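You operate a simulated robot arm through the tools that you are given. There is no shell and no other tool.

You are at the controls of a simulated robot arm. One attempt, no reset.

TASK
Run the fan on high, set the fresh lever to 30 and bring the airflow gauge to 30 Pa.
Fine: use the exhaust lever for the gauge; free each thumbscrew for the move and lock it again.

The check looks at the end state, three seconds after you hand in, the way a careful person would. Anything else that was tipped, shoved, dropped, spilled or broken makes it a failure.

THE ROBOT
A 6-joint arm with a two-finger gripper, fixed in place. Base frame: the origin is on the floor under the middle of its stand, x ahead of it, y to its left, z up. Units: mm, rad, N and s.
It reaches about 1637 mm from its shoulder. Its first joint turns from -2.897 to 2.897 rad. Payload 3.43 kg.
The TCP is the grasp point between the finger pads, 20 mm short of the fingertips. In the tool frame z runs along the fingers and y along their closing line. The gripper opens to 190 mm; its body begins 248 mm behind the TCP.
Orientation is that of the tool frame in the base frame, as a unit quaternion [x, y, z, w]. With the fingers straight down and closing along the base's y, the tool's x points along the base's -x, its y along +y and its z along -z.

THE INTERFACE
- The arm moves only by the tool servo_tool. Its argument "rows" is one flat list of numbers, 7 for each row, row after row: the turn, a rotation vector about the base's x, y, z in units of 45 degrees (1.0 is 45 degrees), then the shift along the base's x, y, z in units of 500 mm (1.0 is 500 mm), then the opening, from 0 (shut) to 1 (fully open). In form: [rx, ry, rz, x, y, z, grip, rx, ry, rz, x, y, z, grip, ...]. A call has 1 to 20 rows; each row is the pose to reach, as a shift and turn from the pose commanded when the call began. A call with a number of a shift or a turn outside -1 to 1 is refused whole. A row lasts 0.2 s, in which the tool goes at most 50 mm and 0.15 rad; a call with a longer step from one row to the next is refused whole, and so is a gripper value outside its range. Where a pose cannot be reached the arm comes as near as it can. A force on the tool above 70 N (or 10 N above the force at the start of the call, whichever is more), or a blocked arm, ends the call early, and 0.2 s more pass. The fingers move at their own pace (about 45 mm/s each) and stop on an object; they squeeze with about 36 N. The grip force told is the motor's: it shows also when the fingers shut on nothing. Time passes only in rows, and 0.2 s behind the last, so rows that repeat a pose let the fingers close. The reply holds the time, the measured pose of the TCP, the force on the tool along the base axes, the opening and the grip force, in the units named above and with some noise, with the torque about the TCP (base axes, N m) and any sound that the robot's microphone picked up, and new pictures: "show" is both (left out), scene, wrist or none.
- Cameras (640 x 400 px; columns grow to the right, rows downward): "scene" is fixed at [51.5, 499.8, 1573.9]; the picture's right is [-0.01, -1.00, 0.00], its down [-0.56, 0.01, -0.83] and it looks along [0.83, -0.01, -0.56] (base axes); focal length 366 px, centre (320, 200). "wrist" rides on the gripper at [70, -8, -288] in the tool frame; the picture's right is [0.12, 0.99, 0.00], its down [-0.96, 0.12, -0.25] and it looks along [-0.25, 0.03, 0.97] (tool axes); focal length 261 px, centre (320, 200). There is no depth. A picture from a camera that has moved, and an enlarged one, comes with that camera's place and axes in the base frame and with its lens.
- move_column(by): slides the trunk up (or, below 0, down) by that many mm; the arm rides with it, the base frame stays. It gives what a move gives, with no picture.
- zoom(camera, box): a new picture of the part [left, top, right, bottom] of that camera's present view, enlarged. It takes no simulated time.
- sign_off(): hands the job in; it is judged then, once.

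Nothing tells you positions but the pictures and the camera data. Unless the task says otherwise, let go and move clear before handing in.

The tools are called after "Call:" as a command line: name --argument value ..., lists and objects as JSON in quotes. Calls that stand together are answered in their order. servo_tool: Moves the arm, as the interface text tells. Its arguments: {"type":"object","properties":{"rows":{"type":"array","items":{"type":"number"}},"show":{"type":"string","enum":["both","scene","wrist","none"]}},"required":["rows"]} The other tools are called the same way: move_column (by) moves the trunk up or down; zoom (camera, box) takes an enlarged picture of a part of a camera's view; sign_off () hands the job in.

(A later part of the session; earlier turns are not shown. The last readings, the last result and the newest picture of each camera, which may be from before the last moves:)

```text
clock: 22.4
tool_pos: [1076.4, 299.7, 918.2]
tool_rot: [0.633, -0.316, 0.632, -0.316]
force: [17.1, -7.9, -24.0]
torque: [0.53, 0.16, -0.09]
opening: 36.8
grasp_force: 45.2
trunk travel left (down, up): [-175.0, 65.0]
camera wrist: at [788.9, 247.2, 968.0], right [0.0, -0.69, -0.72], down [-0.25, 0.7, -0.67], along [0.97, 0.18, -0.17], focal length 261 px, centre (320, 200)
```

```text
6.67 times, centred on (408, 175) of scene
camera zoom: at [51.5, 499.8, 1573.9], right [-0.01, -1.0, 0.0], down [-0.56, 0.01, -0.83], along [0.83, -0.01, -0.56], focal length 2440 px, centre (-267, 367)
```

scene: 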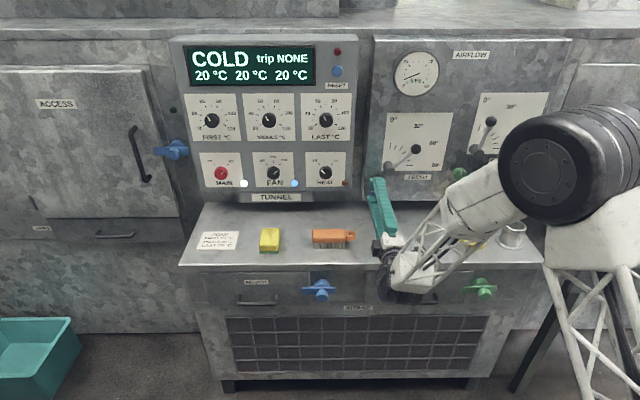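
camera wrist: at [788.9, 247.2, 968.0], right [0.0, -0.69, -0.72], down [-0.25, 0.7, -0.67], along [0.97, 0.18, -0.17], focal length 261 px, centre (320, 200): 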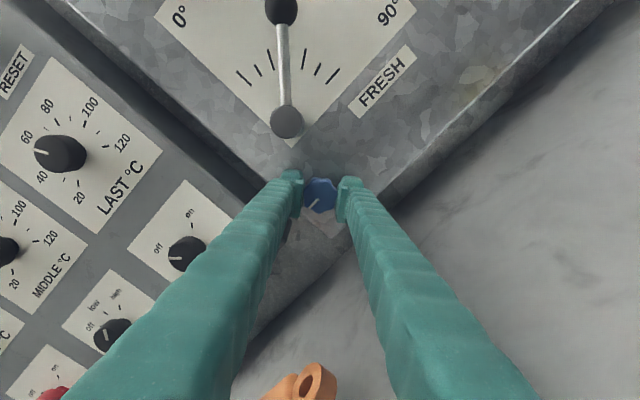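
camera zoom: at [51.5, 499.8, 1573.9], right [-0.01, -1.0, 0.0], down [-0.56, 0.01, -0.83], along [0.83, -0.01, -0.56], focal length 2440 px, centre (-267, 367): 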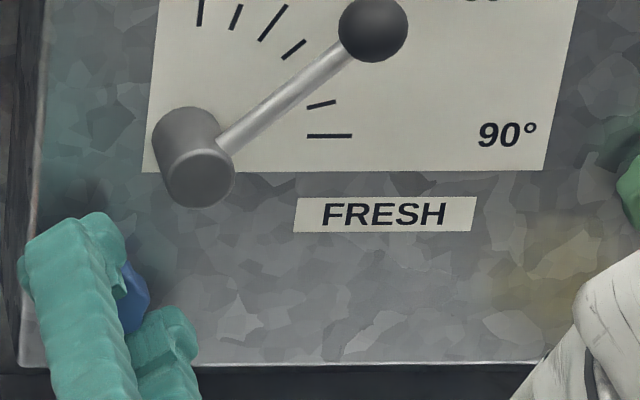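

The mark stopped at 90° counter-clockwise while my grip slipped onward, so 90° left means free and upright means locked. I'll let go, back out, and line up with the fresh lever's ball, with the fingers closing across the lever.

Call:
servo_tool --rows '[0, 0, 0, 0, 0, 0, 0.25, 0, 0, 0, 0, 0, 0, 0.35, 0, 0, 0, 0, 0, 0, 0.35, 0, 0, 0, -0.08, 0, 0, 0.35, 0, 0, 0, -0.16, 0, 0, 0.35, 0, 0, 0, -0.22, 0, 0, 0.35, -0.06, 0, 0, -0.22, -0.0432, 0.0616, 0.35, -0.12, 0, 0, -0.22, -0.0864, 0.1232, 0.35, -0.18, 0, 0, -0.22, -0.1296, 0.1848, 0.35, -0.18, 0, 0, -0.22, -0.1728, 0.2464, 0.35, -0.18, 0, 0, -0.22, -0.216, 0.308, 0.35, -0.18, 0, 0, -0.22, -0.216, 0.308, 0.35]' --show "both"

Call:
zoom --camera "wrist" --box '[240, 100, 400, 200]'

Call:
zoom --camera "scene" --box '[360, 145, 456, 205]'

Call:
zoom --camera "scene" --box '[380, 45, 460, 95]'

```text
clock: 25.0
tool_pos: [966.9, 189.9, 1075.0]
tool_rot: [0.653, -0.271, 0.653, -0.271]
force: [0.2, 0.1, -0.2]
torque: [0.0, 0.0, -0.03]
opening: 66.4
grasp_force: 0.0
trunk travel left (down, up): [-175.0, 65.0]
camera wrist: at [678.4, 144.8, 1130.8], right [0.0, -0.79, -0.62], down [-0.25, 0.6, -0.76], along [0.97, 0.15, -0.19], focal length 261 px, centre (320, 200)
```

scene: 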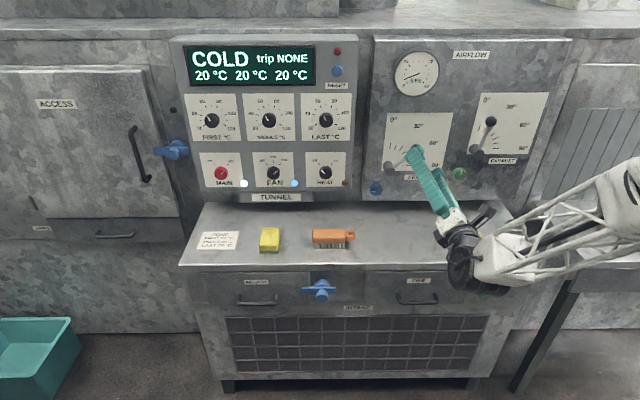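
wrist: 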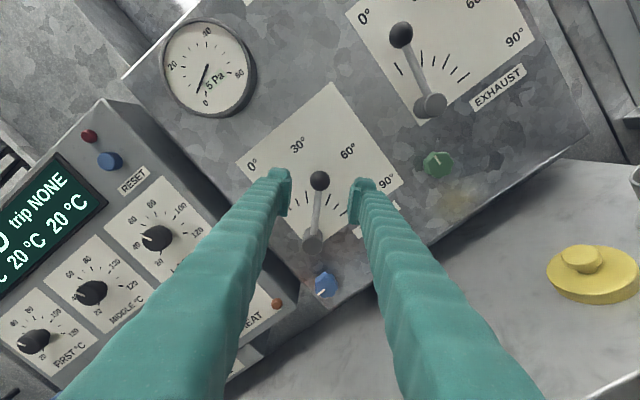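

```text
4.00 times, centred on (320, 150) of wrist
camera zoom: at [678.4, 144.8, 1130.8], right [0.0, -0.79, -0.62], down [-0.25, 0.6, -0.76], along [0.97, 0.15, -0.19], focal length 1043 px, centre (320, 400)
```

zoom: 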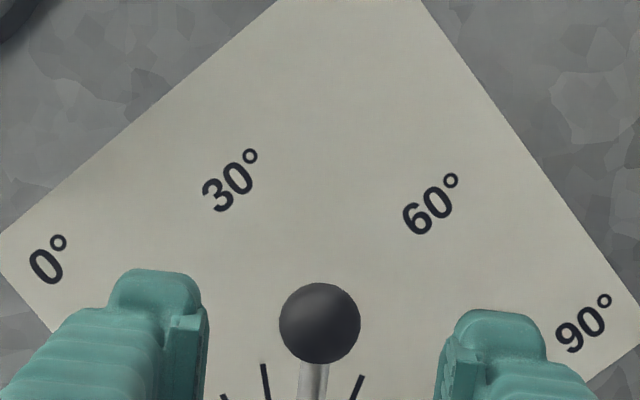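

```text
6.67 times, centred on (408, 175) of scene
camera zoom: at [51.5, 499.8, 1573.9], right [-0.01, -1.0, 0.0], down [-0.56, 0.01, -0.83], along [0.83, -0.01, -0.56], focal length 2440 px, centre (-267, 367)
```

zoom: 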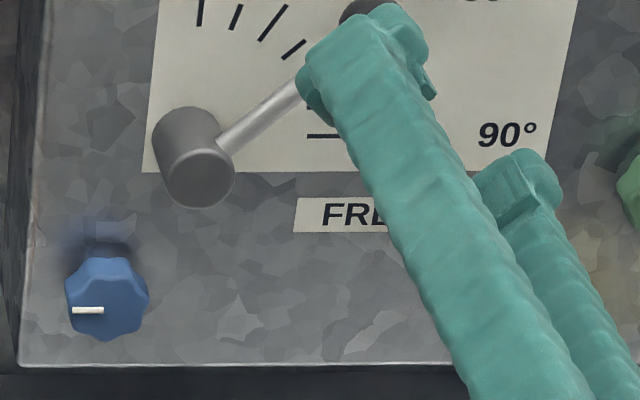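

```text
8.00 times, centred on (420, 70) of scene
camera zoom: at [51.5, 499.8, 1573.9], right [-0.01, -1.0, 0.0], down [-0.56, 0.01, -0.83], along [0.83, -0.01, -0.56], focal length 2927 px, centre (-480, 1240)
```

zoom: 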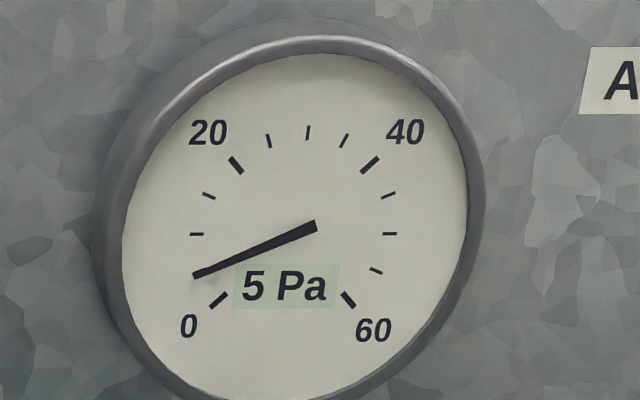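

The blue mark now points left, so it is free. The ball lies right on the tool axis; I'll move in and close on it.

Call:
servo_tool --rows '[0, 0, 0, 0.06, 0, 0, 0.35, 0, 0, 0, 0.12, 0, 0, 0.35, 0, 0, 0, 0.17, 0, 0, 0.35, 0, 0, 0, 0.203, 0, 0, 0.35, 0, 0, 0, 0.203, 0, 0, 0.35, 0, 0, 0, 0.203, 0, 0, 0.2, 0, 0, 0, 0.203, 0, 0, 0.08, 0, 0, 0, 0.203, 0, 0, 0.08, 0, 0, 0, 0.203, 0, 0, 0.08]' --show "both"

Call:
zoom --camera "wrist" --box '[240, 120, 400, 220]'

Call:
zoom --camera "scene" --box '[370, 110, 466, 170]'

```text
clock: 27.0
tool_pos: [1066.7, 191.3, 1074.5]
tool_rot: [0.653, -0.27, 0.654, -0.27]
force: [3.5, -0.6, 0.4]
torque: [-0.03, 0.01, -0.02]
opening: 30.3
grasp_force: 44.9
trunk travel left (down, up): [-175.0, 65.0]
camera wrist: at [779.1, 145.5, 1130.6], right [0.0, -0.79, -0.62], down [-0.25, 0.6, -0.76], along [0.97, 0.15, -0.19], focal length 261 px, centre (320, 200)
```

scene: 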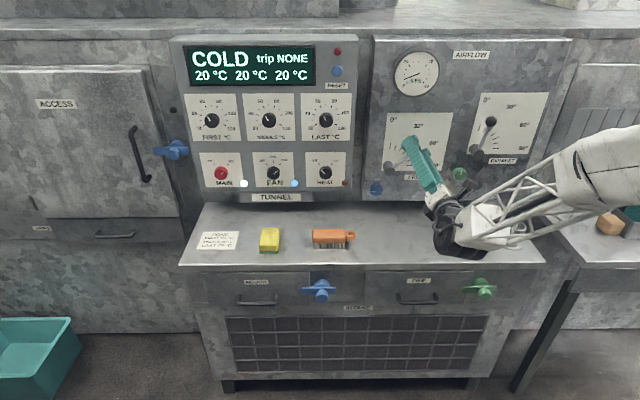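
wrist: 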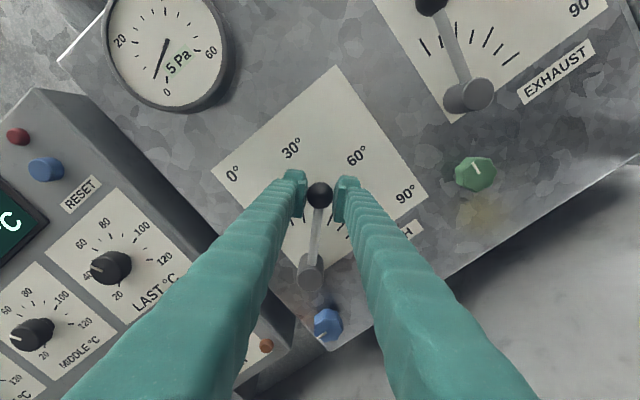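

```text
4.00 times, centred on (320, 170) of wrist
camera zoom: at [779.1, 145.5, 1130.6], right [0.0, -0.79, -0.62], down [-0.25, 0.6, -0.76], along [0.97, 0.15, -0.19], focal length 1043 px, centre (320, 320)
```

zoom: 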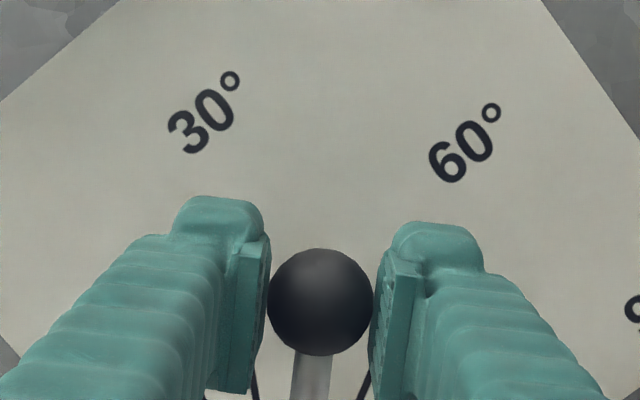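

```text
6.67 times, centred on (418, 140) of scene
camera zoom: at [51.5, 499.8, 1573.9], right [-0.01, -1.0, 0.0], down [-0.56, 0.01, -0.83], along [0.83, -0.01, -0.56], focal length 2440 px, centre (-333, 600)
```

zoom: 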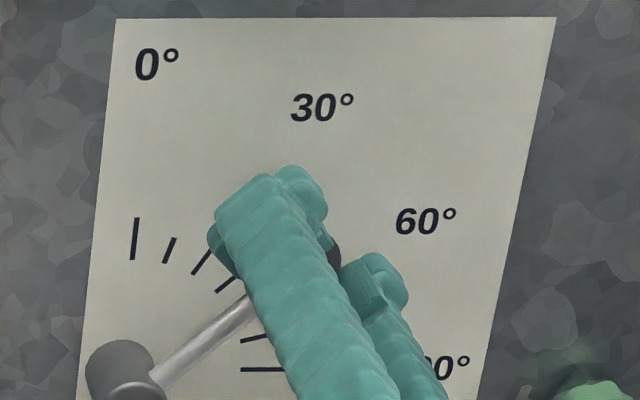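

The ball is gripped at 30 mm. Now I'll move it along the arc about the pivot from ≈44° toward 30°.

Call:
servo_tool --rows '[0, 0, 0, 0, 0.0096, 0.0086, 0.08, 0, 0, 0, 0, 0.0192, 0.0162, 0.08, 0, 0, 0, 0, 0.0298, 0.0236, 0.08, 0, 0, 0, 0, 0.0406, 0.0304, 0.08, 0, 0, 0, 0, 0.0406, 0.0304, 0.08]' --show "both"

Call:
zoom --camera "wrist" --box '[240, 160, 400, 260]'

Call:
zoom --camera "scene" --box '[370, 110, 466, 170]'

```text
clock: 28.2
tool_pos: [1067.3, 213.3, 1088.9]
tool_rot: [0.654, -0.27, 0.653, -0.271]
force: [-10.0, -4.0, -3.8]
torque: [-0.43, 0.04, -0.13]
opening: 30.5
grasp_force: 44.7
trunk travel left (down, up): [-175.0, 65.0]
camera wrist: at [779.0, 166.6, 1145.8], right [0.0, -0.79, -0.62], down [-0.25, 0.6, -0.76], along [0.97, 0.15, -0.19], focal length 261 px, centre (320, 200)
```

scene: 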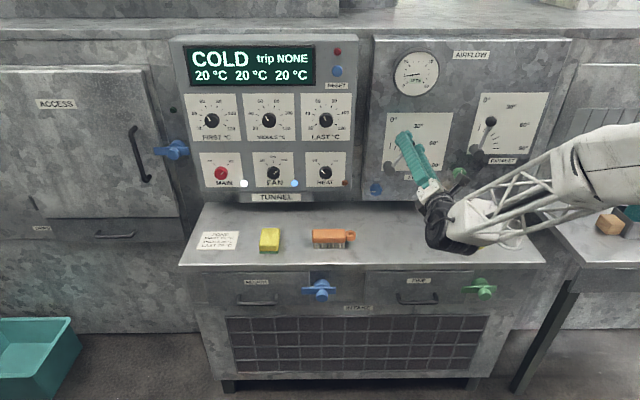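
wrist: 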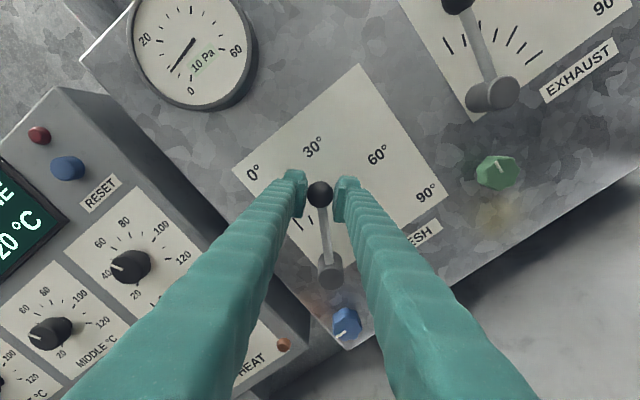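

```text
4.00 times, centred on (320, 210) of wrist
camera zoom: at [779.0, 166.6, 1145.8], right [0.0, -0.79, -0.62], down [-0.25, 0.6, -0.76], along [0.97, 0.15, -0.19], focal length 1043 px, centre (320, 160)
```

zoom: 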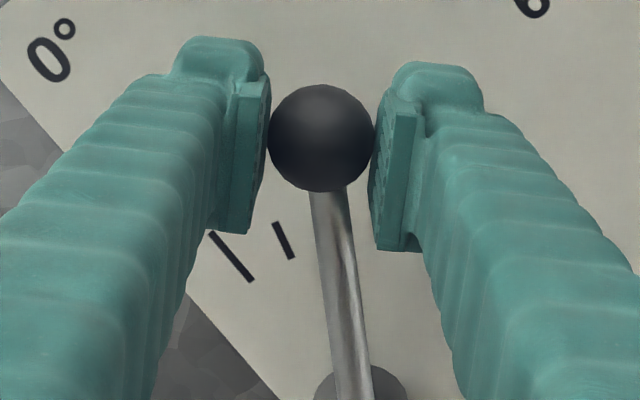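

```text
6.67 times, centred on (418, 140) of scene
camera zoom: at [51.5, 499.8, 1573.9], right [-0.01, -1.0, 0.0], down [-0.56, 0.01, -0.83], along [0.83, -0.01, -0.56], focal length 2440 px, centre (-333, 600)
```

zoom: 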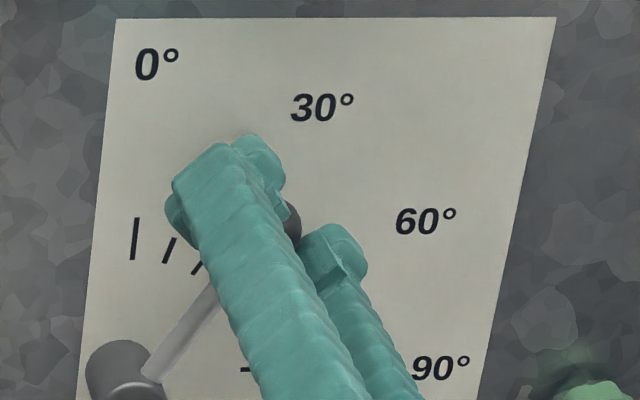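

The lever moved freely, so the blue screw is indeed loose; my estimate is 29–31°. I'll release, back off, and put the camera straight in front of the pivot to read the angle without parallax.

Call:
servo_tool --rows '[0, 0, 0, 0, 0, 0, 0.2, 0, 0, 0, 0, 0, 0, 0.3, 0, 0, 0, 0, 0, 0, 0.35, 0, 0, 0, -0.07, 0, 0, 0.35, 0, 0, 0, -0.14, 0, 0, 0.35, 0, 0, 0, -0.2, 0, 0, 0.35, 0, 0, 0, -0.2, 0.0396, -0.0584, 0.35, 0, 0, 0, -0.2, 0.0792, -0.1168, 0.35, 0, 0, 0, -0.2, 0.1188, -0.1752, 0.35, 0, 0, 0, -0.2, 0.1584, -0.2336, 0.35, 0, 0, 0, -0.2, 0.198, -0.292, 0.35, 0, 0, 0, -0.2, 0.198, -0.292, 0.35]' --show "both"

Call:
zoom --camera "wrist" --box '[256, 60, 384, 140]'

Call:
zoom --camera "scene" --box '[370, 130, 466, 190]'

Call:
zoom --camera "scene" --box '[380, 45, 460, 95]'

```text
clock: 30.8
tool_pos: [966.7, 309.8, 943.3]
tool_rot: [0.653, -0.27, 0.654, -0.27]
force: [-0.9, -0.9, 0.1]
torque: [-0.03, -0.01, -0.01]
opening: 66.7
grasp_force: 0.0
trunk travel left (down, up): [-175.0, 65.0]
camera wrist: at [679.3, 265.1, 999.1], right [0.0, -0.79, -0.62], down [-0.25, 0.6, -0.76], along [0.97, 0.15, -0.19], focal length 261 px, centre (320, 200)
```

scene: 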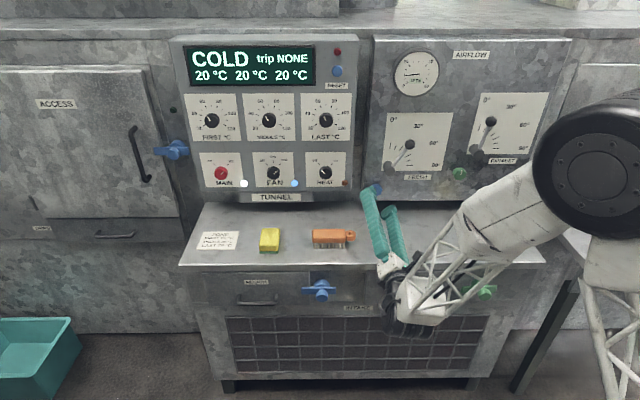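
wrist: 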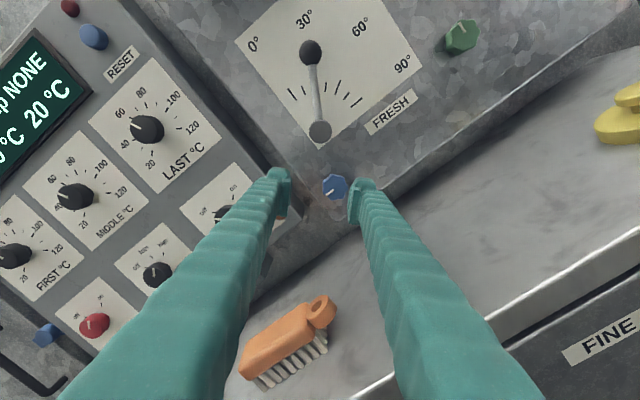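

```text
5.00 times, centred on (320, 100) of wrist
camera zoom: at [679.3, 265.1, 999.1], right [0.0, -0.79, -0.62], down [-0.25, 0.6, -0.76], along [0.97, 0.15, -0.19], focal length 1303 px, centre (320, 700)
```

zoom: 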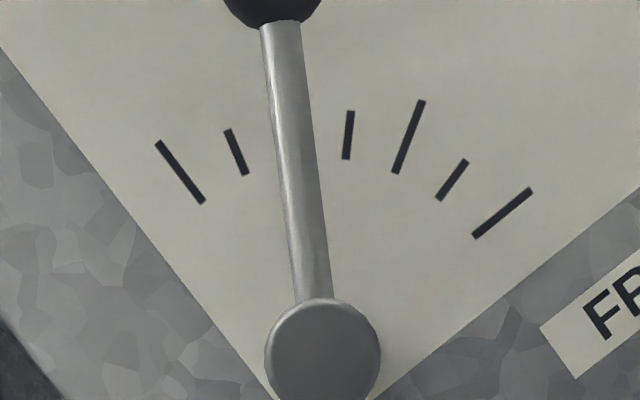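

```text
6.67 times, centred on (418, 160) of scene
camera zoom: at [51.5, 499.8, 1573.9], right [-0.01, -1.0, 0.0], down [-0.56, 0.01, -0.83], along [0.83, -0.01, -0.56], focal length 2440 px, centre (-333, 467)
```

zoom: 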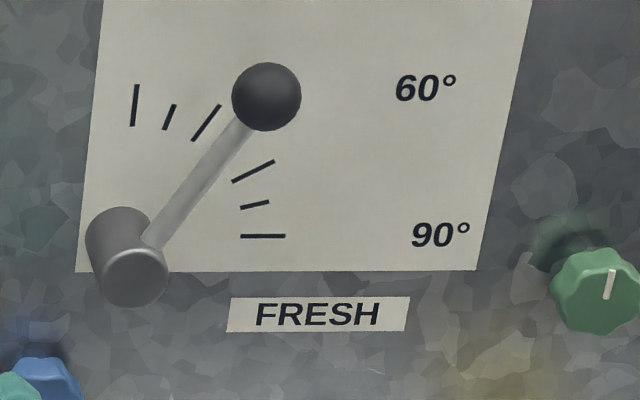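

```text
8.00 times, centred on (420, 70) of scene
camera zoom: at [51.5, 499.8, 1573.9], right [-0.01, -1.0, 0.0], down [-0.56, 0.01, -0.83], along [0.83, -0.01, -0.56], focal length 2927 px, centre (-480, 1240)
```

zoom: 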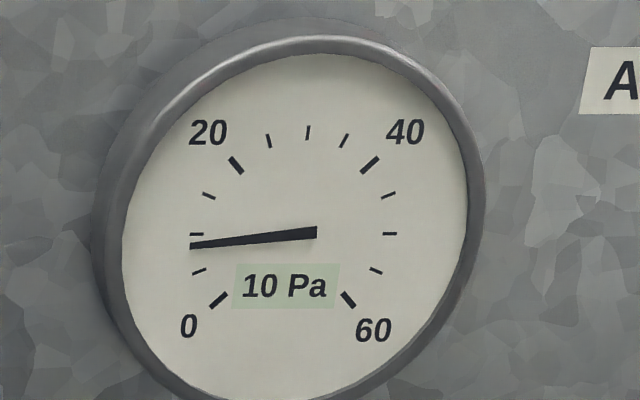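

Measured face-on, the lever sits at 30.3° — good — and the gauge reads about 9 Pa. Now I'll go back to the blue screw, grip it, and then turn it clockwise to lock.

Call:
servo_tool --rows '[0, 0, 0, 0.0, -0.021, -0.0496, 0.35, 0, 0, 0, 0.06, -0.021, -0.0496, 0.35, 0, 0, 0, 0.12, -0.021, -0.0496, 0.35, 0, 0, 0, 0.17, -0.021, -0.0496, 0.35, 0, 0, 0, 0.2, -0.021, -0.0496, 0.35, 0, 0, 0, 0.219, -0.021, -0.0496, 0.35, 0, 0, 0, 0.219, -0.021, -0.0496, 0.35, 0, 0, 0, 0.219, -0.021, -0.0496, 0.15, 0, 0, 0, 0.219, -0.021, -0.0496, 0.15, 0, 0, 0, 0.219, -0.021, -0.0496, 0.15]' --show "wrist"

Call:
zoom --camera "wrist" --box '[256, 140, 384, 220]'

```text
clock: 33.0
tool_pos: [1076.2, 299.7, 917.9]
tool_rot: [0.653, -0.27, 0.653, -0.27]
force: [2.3, 0.1, 0.8]
torque: [-0.03, -0.01, -0.01]
opening: 36.7
grasp_force: 36.9
trunk travel left (down, up): [-175.0, 65.0]
camera wrist: at [789.1, 253.8, 974.7], right [0.0, -0.79, -0.62], down [-0.25, 0.6, -0.76], along [0.97, 0.15, -0.19], focal length 261 px, centre (320, 200)
```

wrist: 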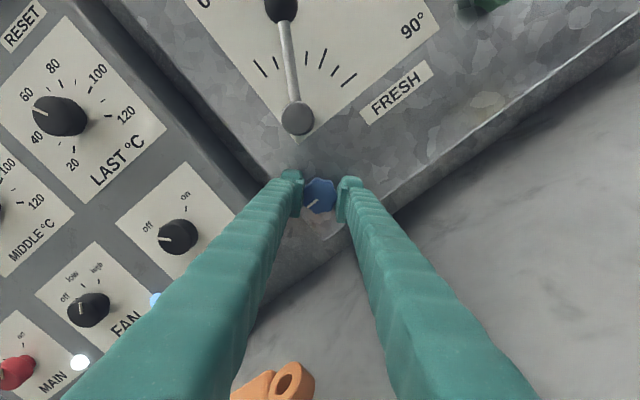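

```text
5.00 times, centred on (320, 180) of wrist
camera zoom: at [789.1, 253.8, 974.7], right [0.0, -0.79, -0.62], down [-0.25, 0.6, -0.76], along [0.97, 0.15, -0.19], focal length 1303 px, centre (320, 300)
```

zoom: 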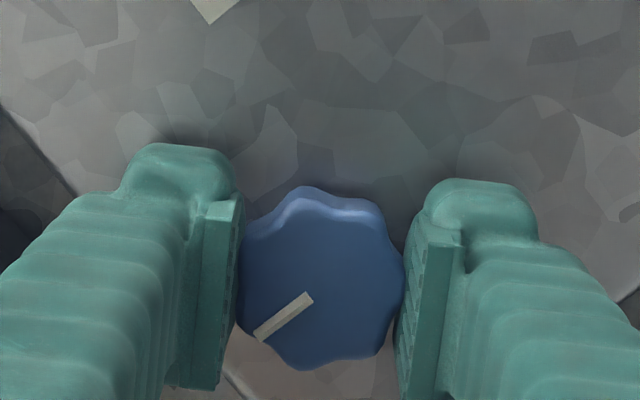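

It's gripped again with the mark pointing left. Turning clockwise in two stages to lock.

Call:
servo_tool --rows '[0.14, 0, 0, 0, 0, 0, 0.15, 0.28, 0, 0, 0, 0, 0, 0.15, 0.42, 0, 0, 0, 0, 0, 0.15, 0.56, 0, 0, 0, 0, 0, 0.15, 0.7, 0, 0, 0, 0, 0, 0.15, 0.84, 0, 0, 0, 0, 0, 0.15, 0.98, 0, 0, 0, 0, 0, 0.15, 0.98, 0, 0, 0, 0, 0, 0.15]' --show "none"

Call:
servo_tool --rows '[0.14, 0, 0, 0, 0, 0, 0.15, 0.28, 0, 0, 0, 0, 0, 0.15, 0.42, 0, 0, 0, 0, 0, 0.15, 0.56, 0, 0, 0, 0, 0, 0.15, 0.7, 0, 0, 0, 0, 0, 0.15, 0.84, 0, 0, 0, 0, 0, 0.15, 0.95, 0, 0, 0, 0, 0, 0.15, 1.0, 0, 0, 0, 0, 0, 0.15, 1.0, 0, 0, 0, 0, 0, 0.15]' --show "both"

Call:
zoom --camera "wrist" --box '[256, 140, 384, 220]'

Call:
zoom --camera "scene" --box '[360, 145, 456, 205]'

```text
clock: 34.8
tool_pos: [1076.2, 298.7, 917.9]
tool_rot: [0.503, -0.497, 0.504, -0.496]
force: [-10.1, -17.7, -4.0]
torque: [0.02, 0.04, -0.28]
opening: 37.1
grasp_force: 45.1
trunk travel left (down, up): [-175.0, 65.0]
```

```text
clock: 36.8
tool_pos: [1076.6, 300.3, 918.0]
tool_rot: [-0.275, 0.652, -0.275, 0.651]
force: [-25.8, -34.7, -17.4]
torque: [0.05, 0.09, -0.43]
opening: 36.9
grasp_force: 45.3
trunk travel left (down, up): [-175.0, 65.0]
camera wrist: at [789.2, 242.2, 875.7], right [0.0, 0.61, -0.79], down [-0.25, 0.77, 0.59], along [0.97, 0.2, 0.15], focal length 261 px, centre (320, 200)
```

scene: 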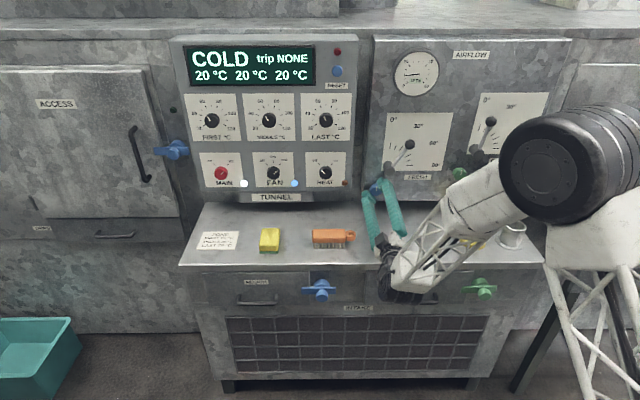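
wrist: 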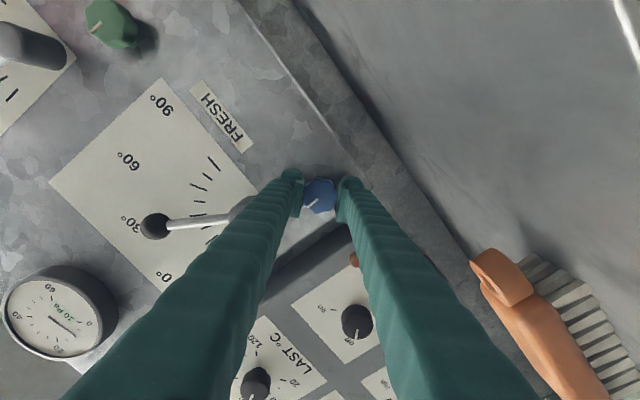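

```text
5.00 times, centred on (320, 180) of wrist
camera zoom: at [789.2, 242.2, 875.7], right [0.0, 0.61, -0.79], down [-0.25, 0.77, 0.59], along [0.97, 0.2, 0.15], focal length 1303 px, centre (320, 300)
```

zoom: 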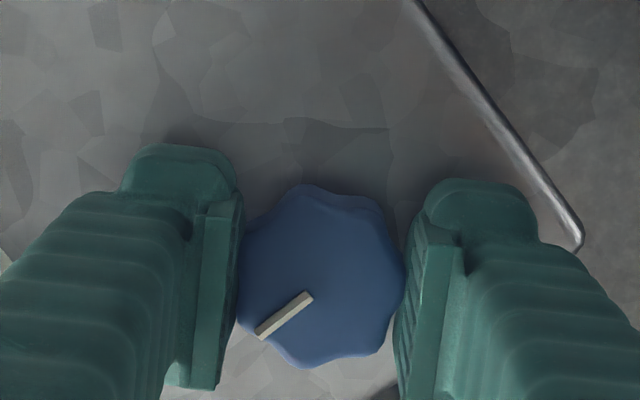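

```text
6.67 times, centred on (408, 175) of scene
camera zoom: at [51.5, 499.8, 1573.9], right [-0.01, -1.0, 0.0], down [-0.56, 0.01, -0.83], along [0.83, -0.01, -0.56], focal length 2440 px, centre (-267, 367)
```

zoom: 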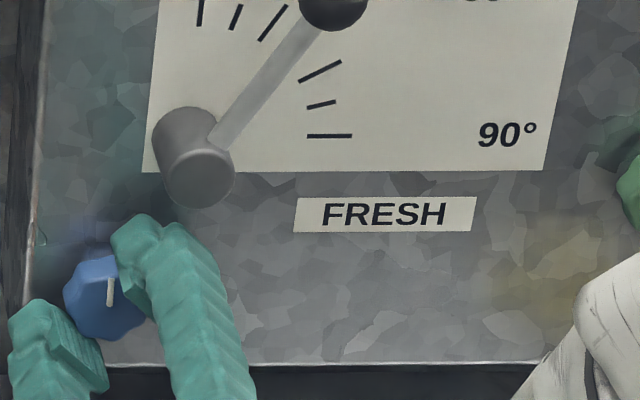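

The mark is upright again. I'll nudge slightly further clockwise to be sure it is seated against its stop.

Call:
servo_tool --rows '[0.08, 0, 0, 0, 0, 0, 0.15, 0.16, 0, 0, 0, 0, 0, 0.15, 0.2, 0, 0, 0, 0, 0, 0.15, 0.2, 0, 0, 0, 0, 0, 0.15]' --show "wrist"

Call:
zoom --camera "wrist" --box '[256, 140, 384, 220]'

Call:
zoom --camera "scene" --box '[360, 145, 456, 205]'

```text
clock: 37.8
tool_pos: [1077.2, 302.0, 919.7]
tool_rot: [-0.223, 0.671, -0.223, 0.671]
force: [-0.5, -21.5, -3.3]
torque: [-0.26, 0.06, -0.2]
opening: 36.6
grasp_force: 44.9
trunk travel left (down, up): [-175.0, 65.0]
camera wrist: at [789.6, 250.9, 868.9], right [0.0, 0.72, -0.69], down [-0.25, 0.67, 0.7], along [0.97, 0.17, 0.18], focal length 261 px, centre (320, 200)
```

wrist: 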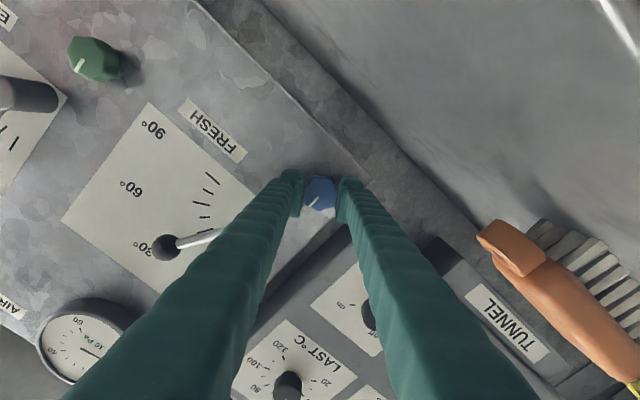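

```text
5.00 times, centred on (320, 180) of wrist
camera zoom: at [789.6, 250.9, 868.9], right [0.0, 0.72, -0.69], down [-0.25, 0.67, 0.7], along [0.97, 0.17, 0.18], focal length 1303 px, centre (320, 300)
```

zoom: 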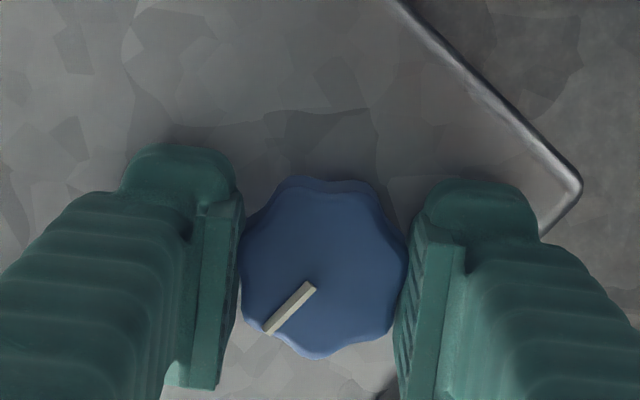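

```text
6.67 times, centred on (408, 175) of scene
camera zoom: at [51.5, 499.8, 1573.9], right [-0.01, -1.0, 0.0], down [-0.56, 0.01, -0.83], along [0.83, -0.01, -0.56], focal length 2440 px, centre (-267, 367)
```

zoom: 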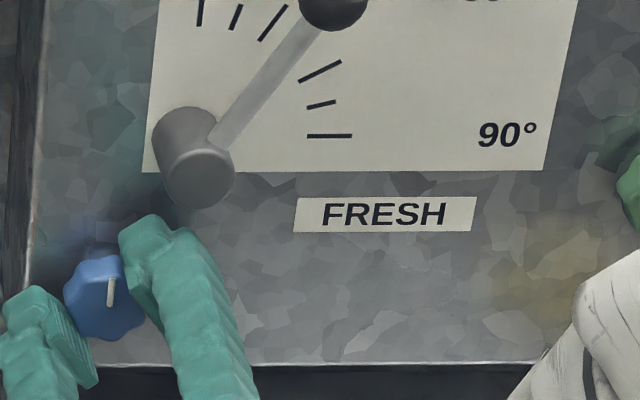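

The blue screw is against its stop, so it is locked with the lever at 30°. Releasing, backing out and moving in front of the green screw.

Call:
servo_tool --rows '[0, 0, 0, 0, 0, 0, 0.25, 0, 0, 0, 0, 0, 0, 0.35, 0, 0, 0, 0, 0, 0, 0.35, 0, 0, 0, -0.08, 0, 0, 0.35, 0, 0, 0, -0.16, 0, 0, 0.35, 0, 0, 0, -0.22, 0, 0, 0.35, 0.117, 0, 0, -0.22, -0.076, 0.0173, 0.35, 0.234, 0, 0, -0.22, -0.152, 0.0346, 0.35, 0.351, 0, 0, -0.22, -0.228, 0.0519, 0.35, 0.468, 0, 0, -0.22, -0.304, 0.0692, 0.35, 0.585, 0, 0, -0.22, -0.38, 0.0865, 0.35, 0.702, 0, 0, -0.22, -0.456, 0.1038, 0.35, 0.817, 0, 0, -0.22, -0.532, 0.121, 0.35, 0.817, 0, 0, -0.22, -0.532, 0.121, 0.35]' --show "both"

Call:
zoom --camera "wrist" --box '[240, 120, 400, 220]'

Call:
zoom --camera "scene" --box '[370, 130, 498, 210]'

```text
clock: 40.8
tool_pos: [964.7, 72.4, 990.2]
tool_rot: [0.012, 0.713, -0.033, 0.701]
force: [0.5, 0.3, 0.1]
torque: [0.02, 0.03, -0.02]
opening: 66.5
grasp_force: 0.0
out of reach, approached as far as the arm can: row 11, 12, 13, 14
trunk travel left (down, up): [-175.0, 65.0]
camera wrist: at [675.6, 78.3, 926.1], right [0.06, 0.99, -0.15], down [-0.22, 0.16, 0.96], along [0.97, -0.02, 0.23], focal length 261 px, centre (320, 200)
```

scene: 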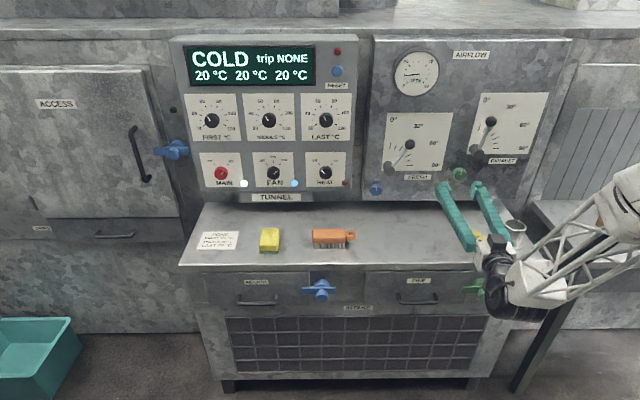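
wrist: 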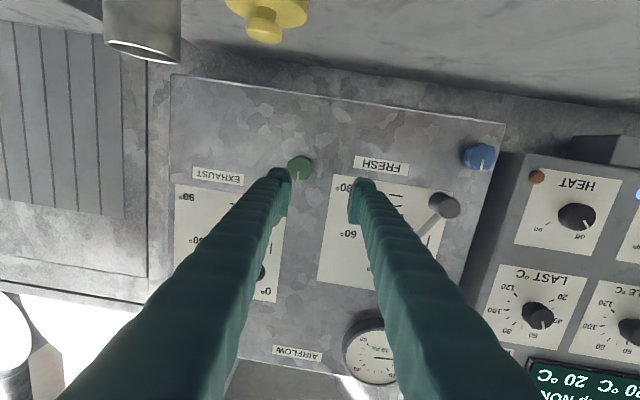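

```text
4.00 times, centred on (320, 170) of wrist
camera zoom: at [675.6, 78.3, 926.1], right [0.06, 0.99, -0.15], down [-0.22, 0.16, 0.96], along [0.97, -0.02, 0.23], focal length 1043 px, centre (320, 320)
```

zoom: 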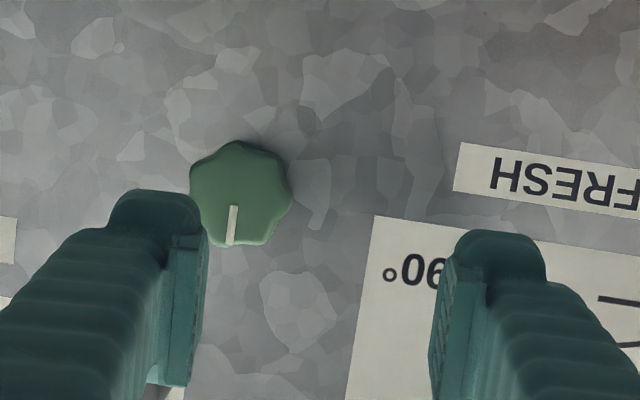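

```text
5.00 times, centred on (434, 170) of scene
camera zoom: at [51.5, 499.8, 1573.9], right [-0.01, -1.0, 0.0], down [-0.56, 0.01, -0.83], along [0.83, -0.01, -0.56], focal length 1830 px, centre (-250, 350)
```

zoom: 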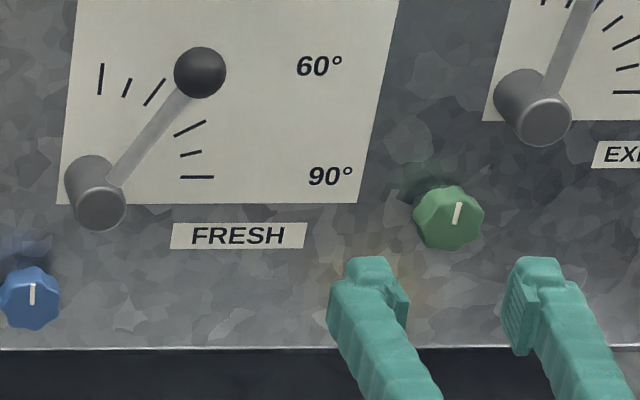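

At roll 0 this spot is just past a joint limit, but negative rolls worked fine. I'll roll to −45° and go in front of the green screw.

Call:
servo_tool --rows '[-0.16, 0.002, 0.015, 0, 0, 0, 0.35, -0.32, 0.004, 0.03, 0, 0, 0, 0.35, -0.48, 0.006, 0.045, 0, -0.02, -0.006, 0.35, -0.64, 0.008, 0.06, 0, -0.04, -0.012, 0.35, -0.8, 0.009, 0.075, 0, -0.06, -0.018, 0.35, -0.962, 0.01, 0.0895, 0, -0.079, -0.0235, 0.35, -0.962, 0.01, 0.0895, 0, -0.079, -0.0235, 0.35]' --show "both"

Call:
zoom --camera "wrist" --box '[240, 120, 400, 220]'

Call:
zoom --camera "scene" --box '[380, 45, 460, 95]'

```text
clock: 42.4
tool_pos: [958.5, 75.8, 984.6]
tool_rot: [-0.251, 0.663, -0.29, 0.643]
force: [-0.6, 1.1, 0.4]
torque: [0.01, -0.03, -0.03]
opening: 66.6
grasp_force: 0.0
out of reach, approached as far as the arm can: row 2, 3, 4, 5, 6, 7
trunk travel left (down, up): [-175.0, 65.0]
camera wrist: at [668.9, 35.4, 942.4], right [0.03, 0.62, -0.79], down [-0.2, 0.78, 0.6], along [0.98, 0.14, 0.15], focal length 261 px, centre (320, 200)
```

scene: 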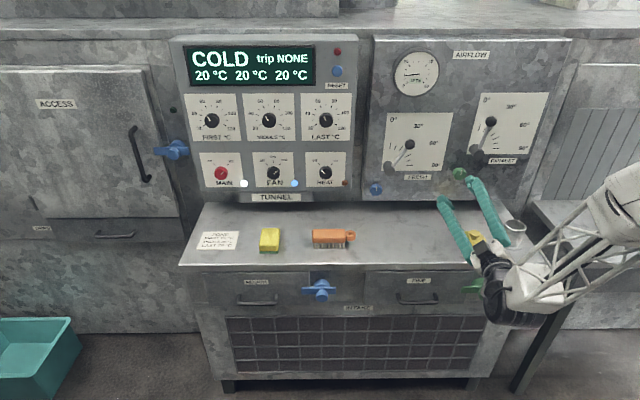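
wrist: 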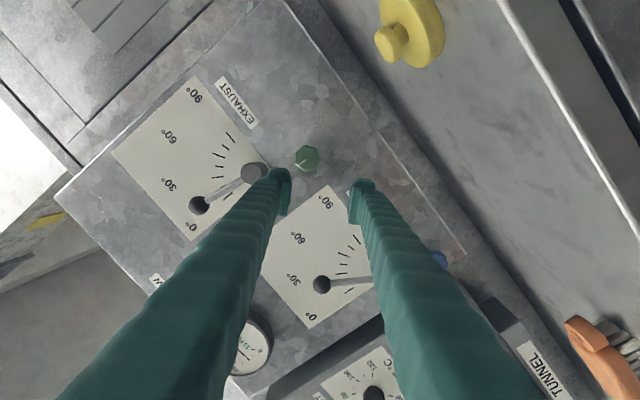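

```text
4.00 times, centred on (320, 170) of wrist
camera zoom: at [668.9, 35.4, 942.4], right [0.03, 0.62, -0.79], down [-0.2, 0.78, 0.6], along [0.98, 0.14, 0.15], focal length 1043 px, centre (320, 320)
```

zoom: 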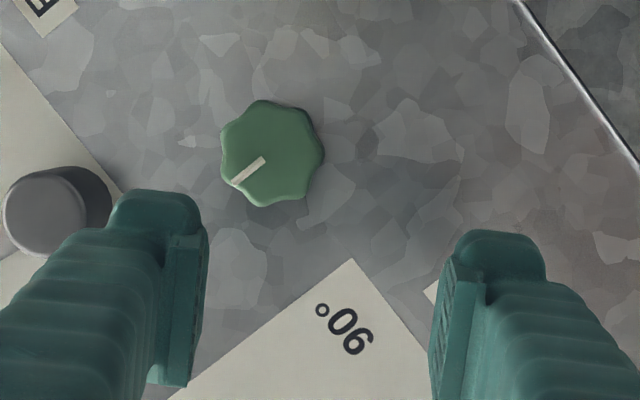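

```text
8.00 times, centred on (420, 70) of scene
camera zoom: at [51.5, 499.8, 1573.9], right [-0.01, -1.0, 0.0], down [-0.56, 0.01, -0.83], along [0.83, -0.01, -0.56], focal length 2927 px, centre (-480, 1240)
```

zoom: 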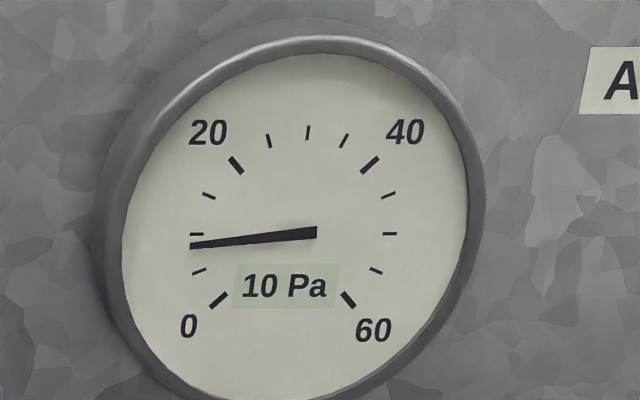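

It isn't the roll: the arm is too folded when the tool is this far back at small y. I'll move forward in x first (still clear of the levers) and then sideways.

Call:
servo_tool --rows '[0, 0, 0, 0.05, 0, 0, 0.35, 0, -0.003, 0.04, 0.09, 0, 0, 0.35, 0, -0.006, 0.078, 0.11, 0, 0, 0.35, 0, -0.006, 0.078, 0.11, -0.04, -0.006, 0.35, 0, -0.006, 0.078, 0.11, -0.084, -0.012, 0.35, 0, -0.006, 0.078, 0.11, -0.084, -0.012, 0.35]' --show "both"

Call:
zoom --camera "wrist" --box '[240, 120, 400, 220]'

```text
clock: 43.8
tool_pos: [1008.2, 71.9, 985.1]
tool_rot: [-0.248, 0.666, -0.292, 0.64]
force: [1.2, 0.7, -0.4]
torque: [-0.01, 0.01, 0.0]
opening: 66.4
grasp_force: 0.1
out of reach, approached as far as the arm can: row 2, 3, 4, 5, 6
trunk travel left (down, up): [-175.0, 65.0]
camera wrist: at [716.9, 35.7, 944.5], right [0.04, 0.62, -0.79], down [-0.19, 0.78, 0.6], along [0.98, 0.13, 0.14], focal length 261 px, centre (320, 200)
```

scene: 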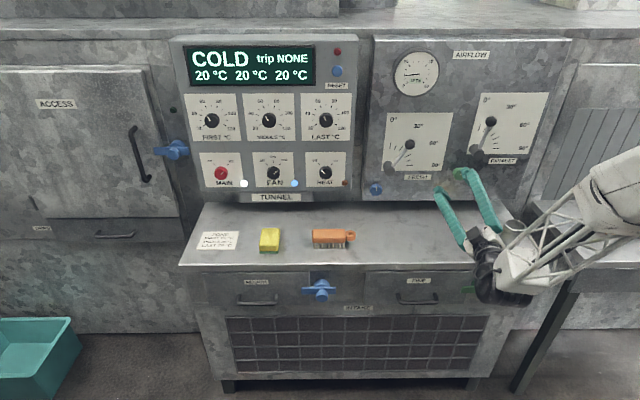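
wrist: 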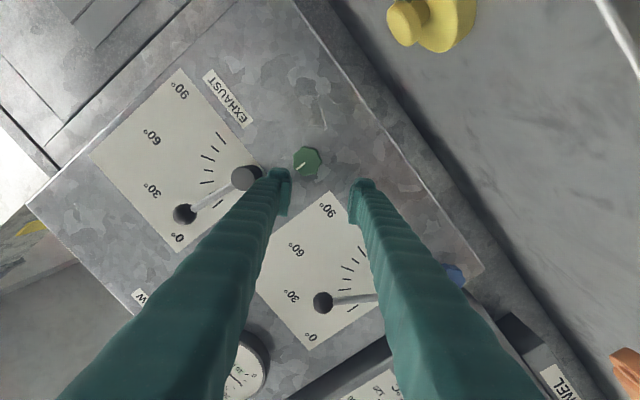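

```text
4.00 times, centred on (320, 170) of wrist
camera zoom: at [716.9, 35.7, 944.5], right [0.04, 0.62, -0.79], down [-0.19, 0.78, 0.6], along [0.98, 0.13, 0.14], focal length 1043 px, centre (320, 320)
```

zoom: 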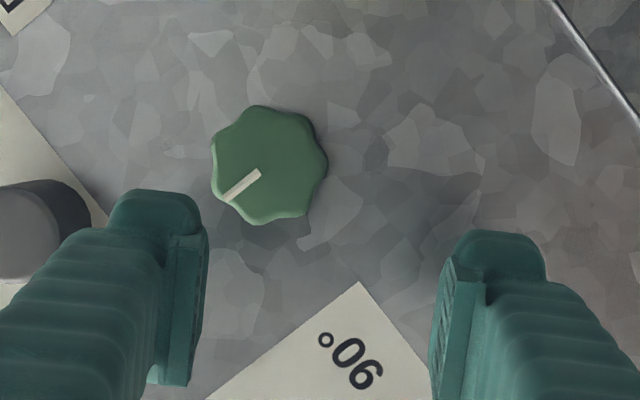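

Still blocked near y≈72 whatever x is, so some joint is at its limit there. I'll test whether height changes that, staying clear of the levers.

Call:
servo_tool --rows '[0, 0, 0, -0.02, 0.02, 0.08, 0.35, 0, 0, 0, -0.02, 0.02, 0.16, 0.35, 0, -0.006, 0.08, -0.02, 0.02, 0.2, 0.35, 0, -0.006, 0.08, -0.02, -0.03, 0.2, 0.35, 0, -0.006, 0.08, -0.02, -0.08, 0.2, 0.35, 0, -0.006, 0.08, -0.02, -0.08, 0.2, 0.35]' --show "scene"

```text
clock: 45.2
tool_pos: [998.1, 64.4, 1092.5]
tool_rot: [-0.252, 0.666, -0.288, 0.64]
force: [0.1, 0.6, 0.5]
torque: [0.02, 0.01, 0.02]
opening: 66.8
grasp_force: 0.1
out of reach, approached as far as the arm can: row 3, 4, 5, 6
trunk travel left (down, up): [-175.0, 65.0]
```

scene: 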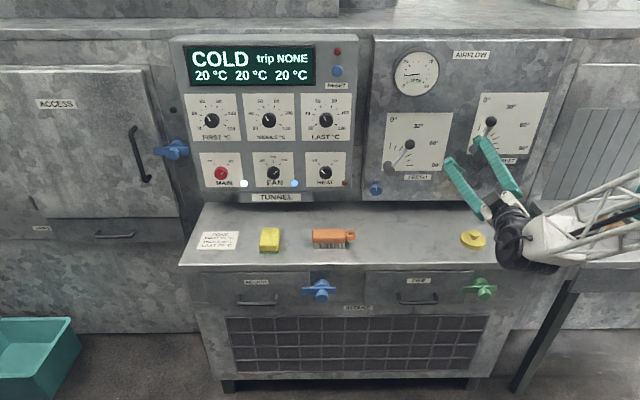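

Same limit at this height, with the IK wanting the tool to point slightly right. A small yaw (about −8°) should make it reachable and is harmless for gripping the screw, so I'll do that and return to the green screw.

Call:
servo_tool --rows '[0, -0.01, -0.05, -0.02, 0.0, -0.08, 0.35, 0, -0.0186, -0.0998, -0.026, 0.0, -0.16, 0.35, 0, -0.0186, -0.0998, -0.026, -0.02, -0.229, 0.35, 0, -0.0186, -0.0998, -0.026, -0.063, -0.229, 0.35, 0, -0.0186, -0.0998, -0.026, -0.063, -0.229, 0.35]' --show "both"

Call:
zoom --camera "wrist" --box '[240, 120, 400, 220]'

```text
clock: 46.4
tool_pos: [985.4, 31.2, 977.1]
tool_rot: [-0.224, 0.67, -0.315, 0.633]
force: [0.1, 0.2, 0.2]
torque: [0.01, -0.03, 0.02]
opening: 66.4
grasp_force: 0.0
trunk travel left (down, up): [-175.0, 65.0]
camera wrist: at [692.0, 14.3, 934.4], right [0.09, 0.61, -0.79], down [-0.14, 0.79, 0.6], along [0.99, 0.06, 0.15], focal length 261 px, centre (320, 200)
```

scene: 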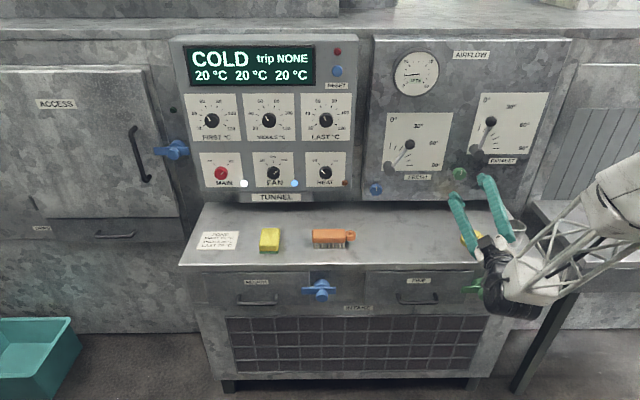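
wrist: 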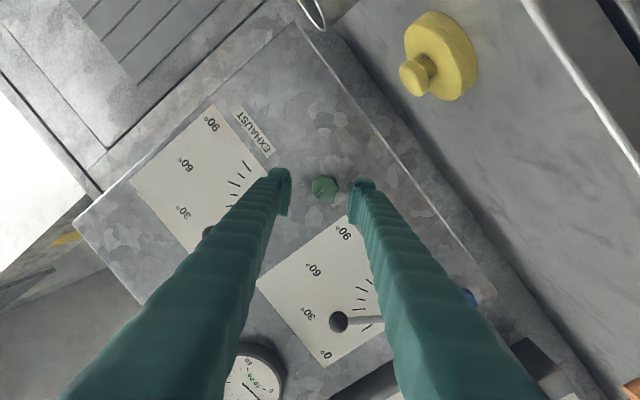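

```text
4.00 times, centred on (320, 170) of wrist
camera zoom: at [692.0, 14.3, 934.4], right [0.09, 0.61, -0.79], down [-0.14, 0.79, 0.6], along [0.99, 0.06, 0.15], focal length 1043 px, centre (320, 320)
```

zoom: 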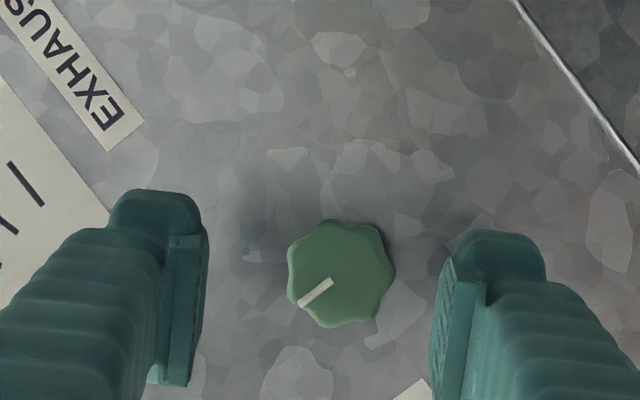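

The yaw worked: I'm in front of the green screw at ≈(32, 978). I'll go in, a little shallower than before because of the tilt, and close.

Call:
servo_tool --rows '[0, 0, 0, 0.05, 0.002, 0.002, 0.35, 0, 0, 0, 0.1, 0.002, 0.002, 0.35, 0, 0, 0, 0.14, 0.002, 0.002, 0.35, 0, 0, 0, 0.171, 0.002, 0.002, 0.35, 0, 0, 0, 0.171, 0.002, 0.002, 0.35, 0, 0, 0, 0.171, 0.002, 0.002, 0.15, 0, 0, 0, 0.171, 0.002, 0.002, 0.15, 0, 0, 0, 0.171, 0.002, 0.002, 0.15]' --show "both"

Call:
zoom --camera "wrist" --box '[256, 140, 384, 220]'

Call:
zoom --camera "scene" --box '[412, 145, 508, 205]'

```text
clock: 48.2
tool_pos: [1070.1, 31.8, 978.3]
tool_rot: [-0.224, 0.671, -0.315, 0.633]
force: [1.9, 2.7, -5.0]
torque: [0.0, -0.17, -0.13]
opening: 35.0
grasp_force: 35.1
trunk travel left (down, up): [-175.0, 65.0]
camera wrist: at [776.7, 14.9, 935.5], right [0.08, 0.61, -0.79], down [-0.14, 0.79, 0.6], along [0.99, 0.06, 0.15], focal length 261 px, centre (320, 200)
```

scene: 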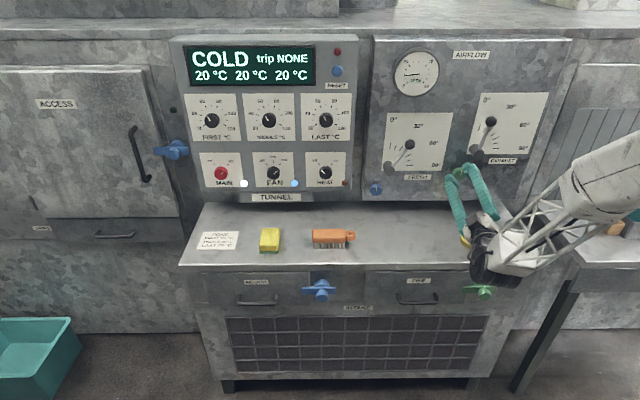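
wrist: 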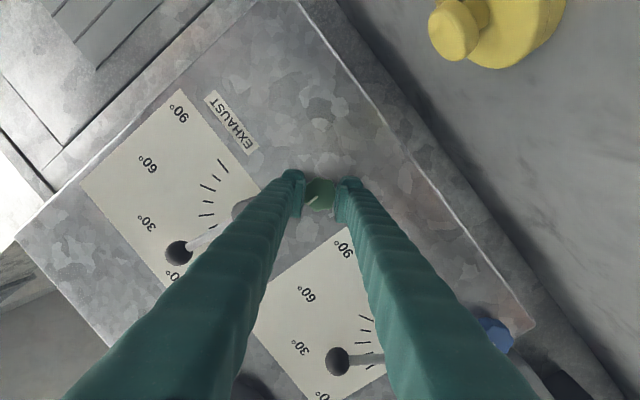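

```text
5.00 times, centred on (320, 180) of wrist
camera zoom: at [776.7, 14.9, 935.5], right [0.08, 0.61, -0.79], down [-0.14, 0.79, 0.6], along [0.99, 0.06, 0.15], focal length 1303 px, centre (320, 300)
```

zoom: 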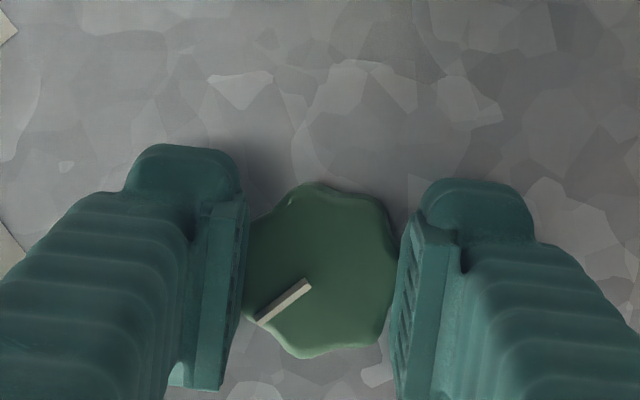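

```text
6.67 times, centred on (460, 175) of scene
camera zoom: at [51.5, 499.8, 1573.9], right [-0.01, -1.0, 0.0], down [-0.56, 0.01, -0.83], along [0.83, -0.01, -0.56], focal length 2440 px, centre (-613, 367)
```

zoom: 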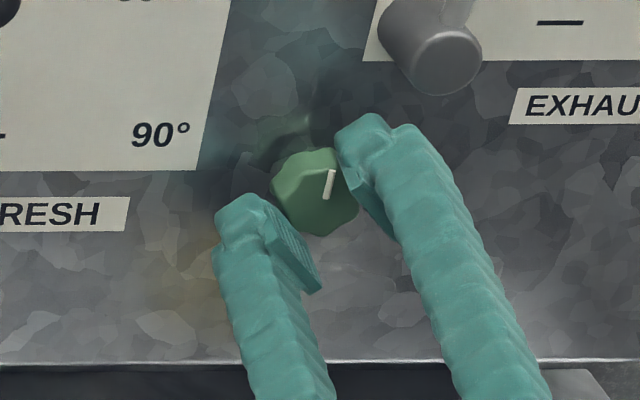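

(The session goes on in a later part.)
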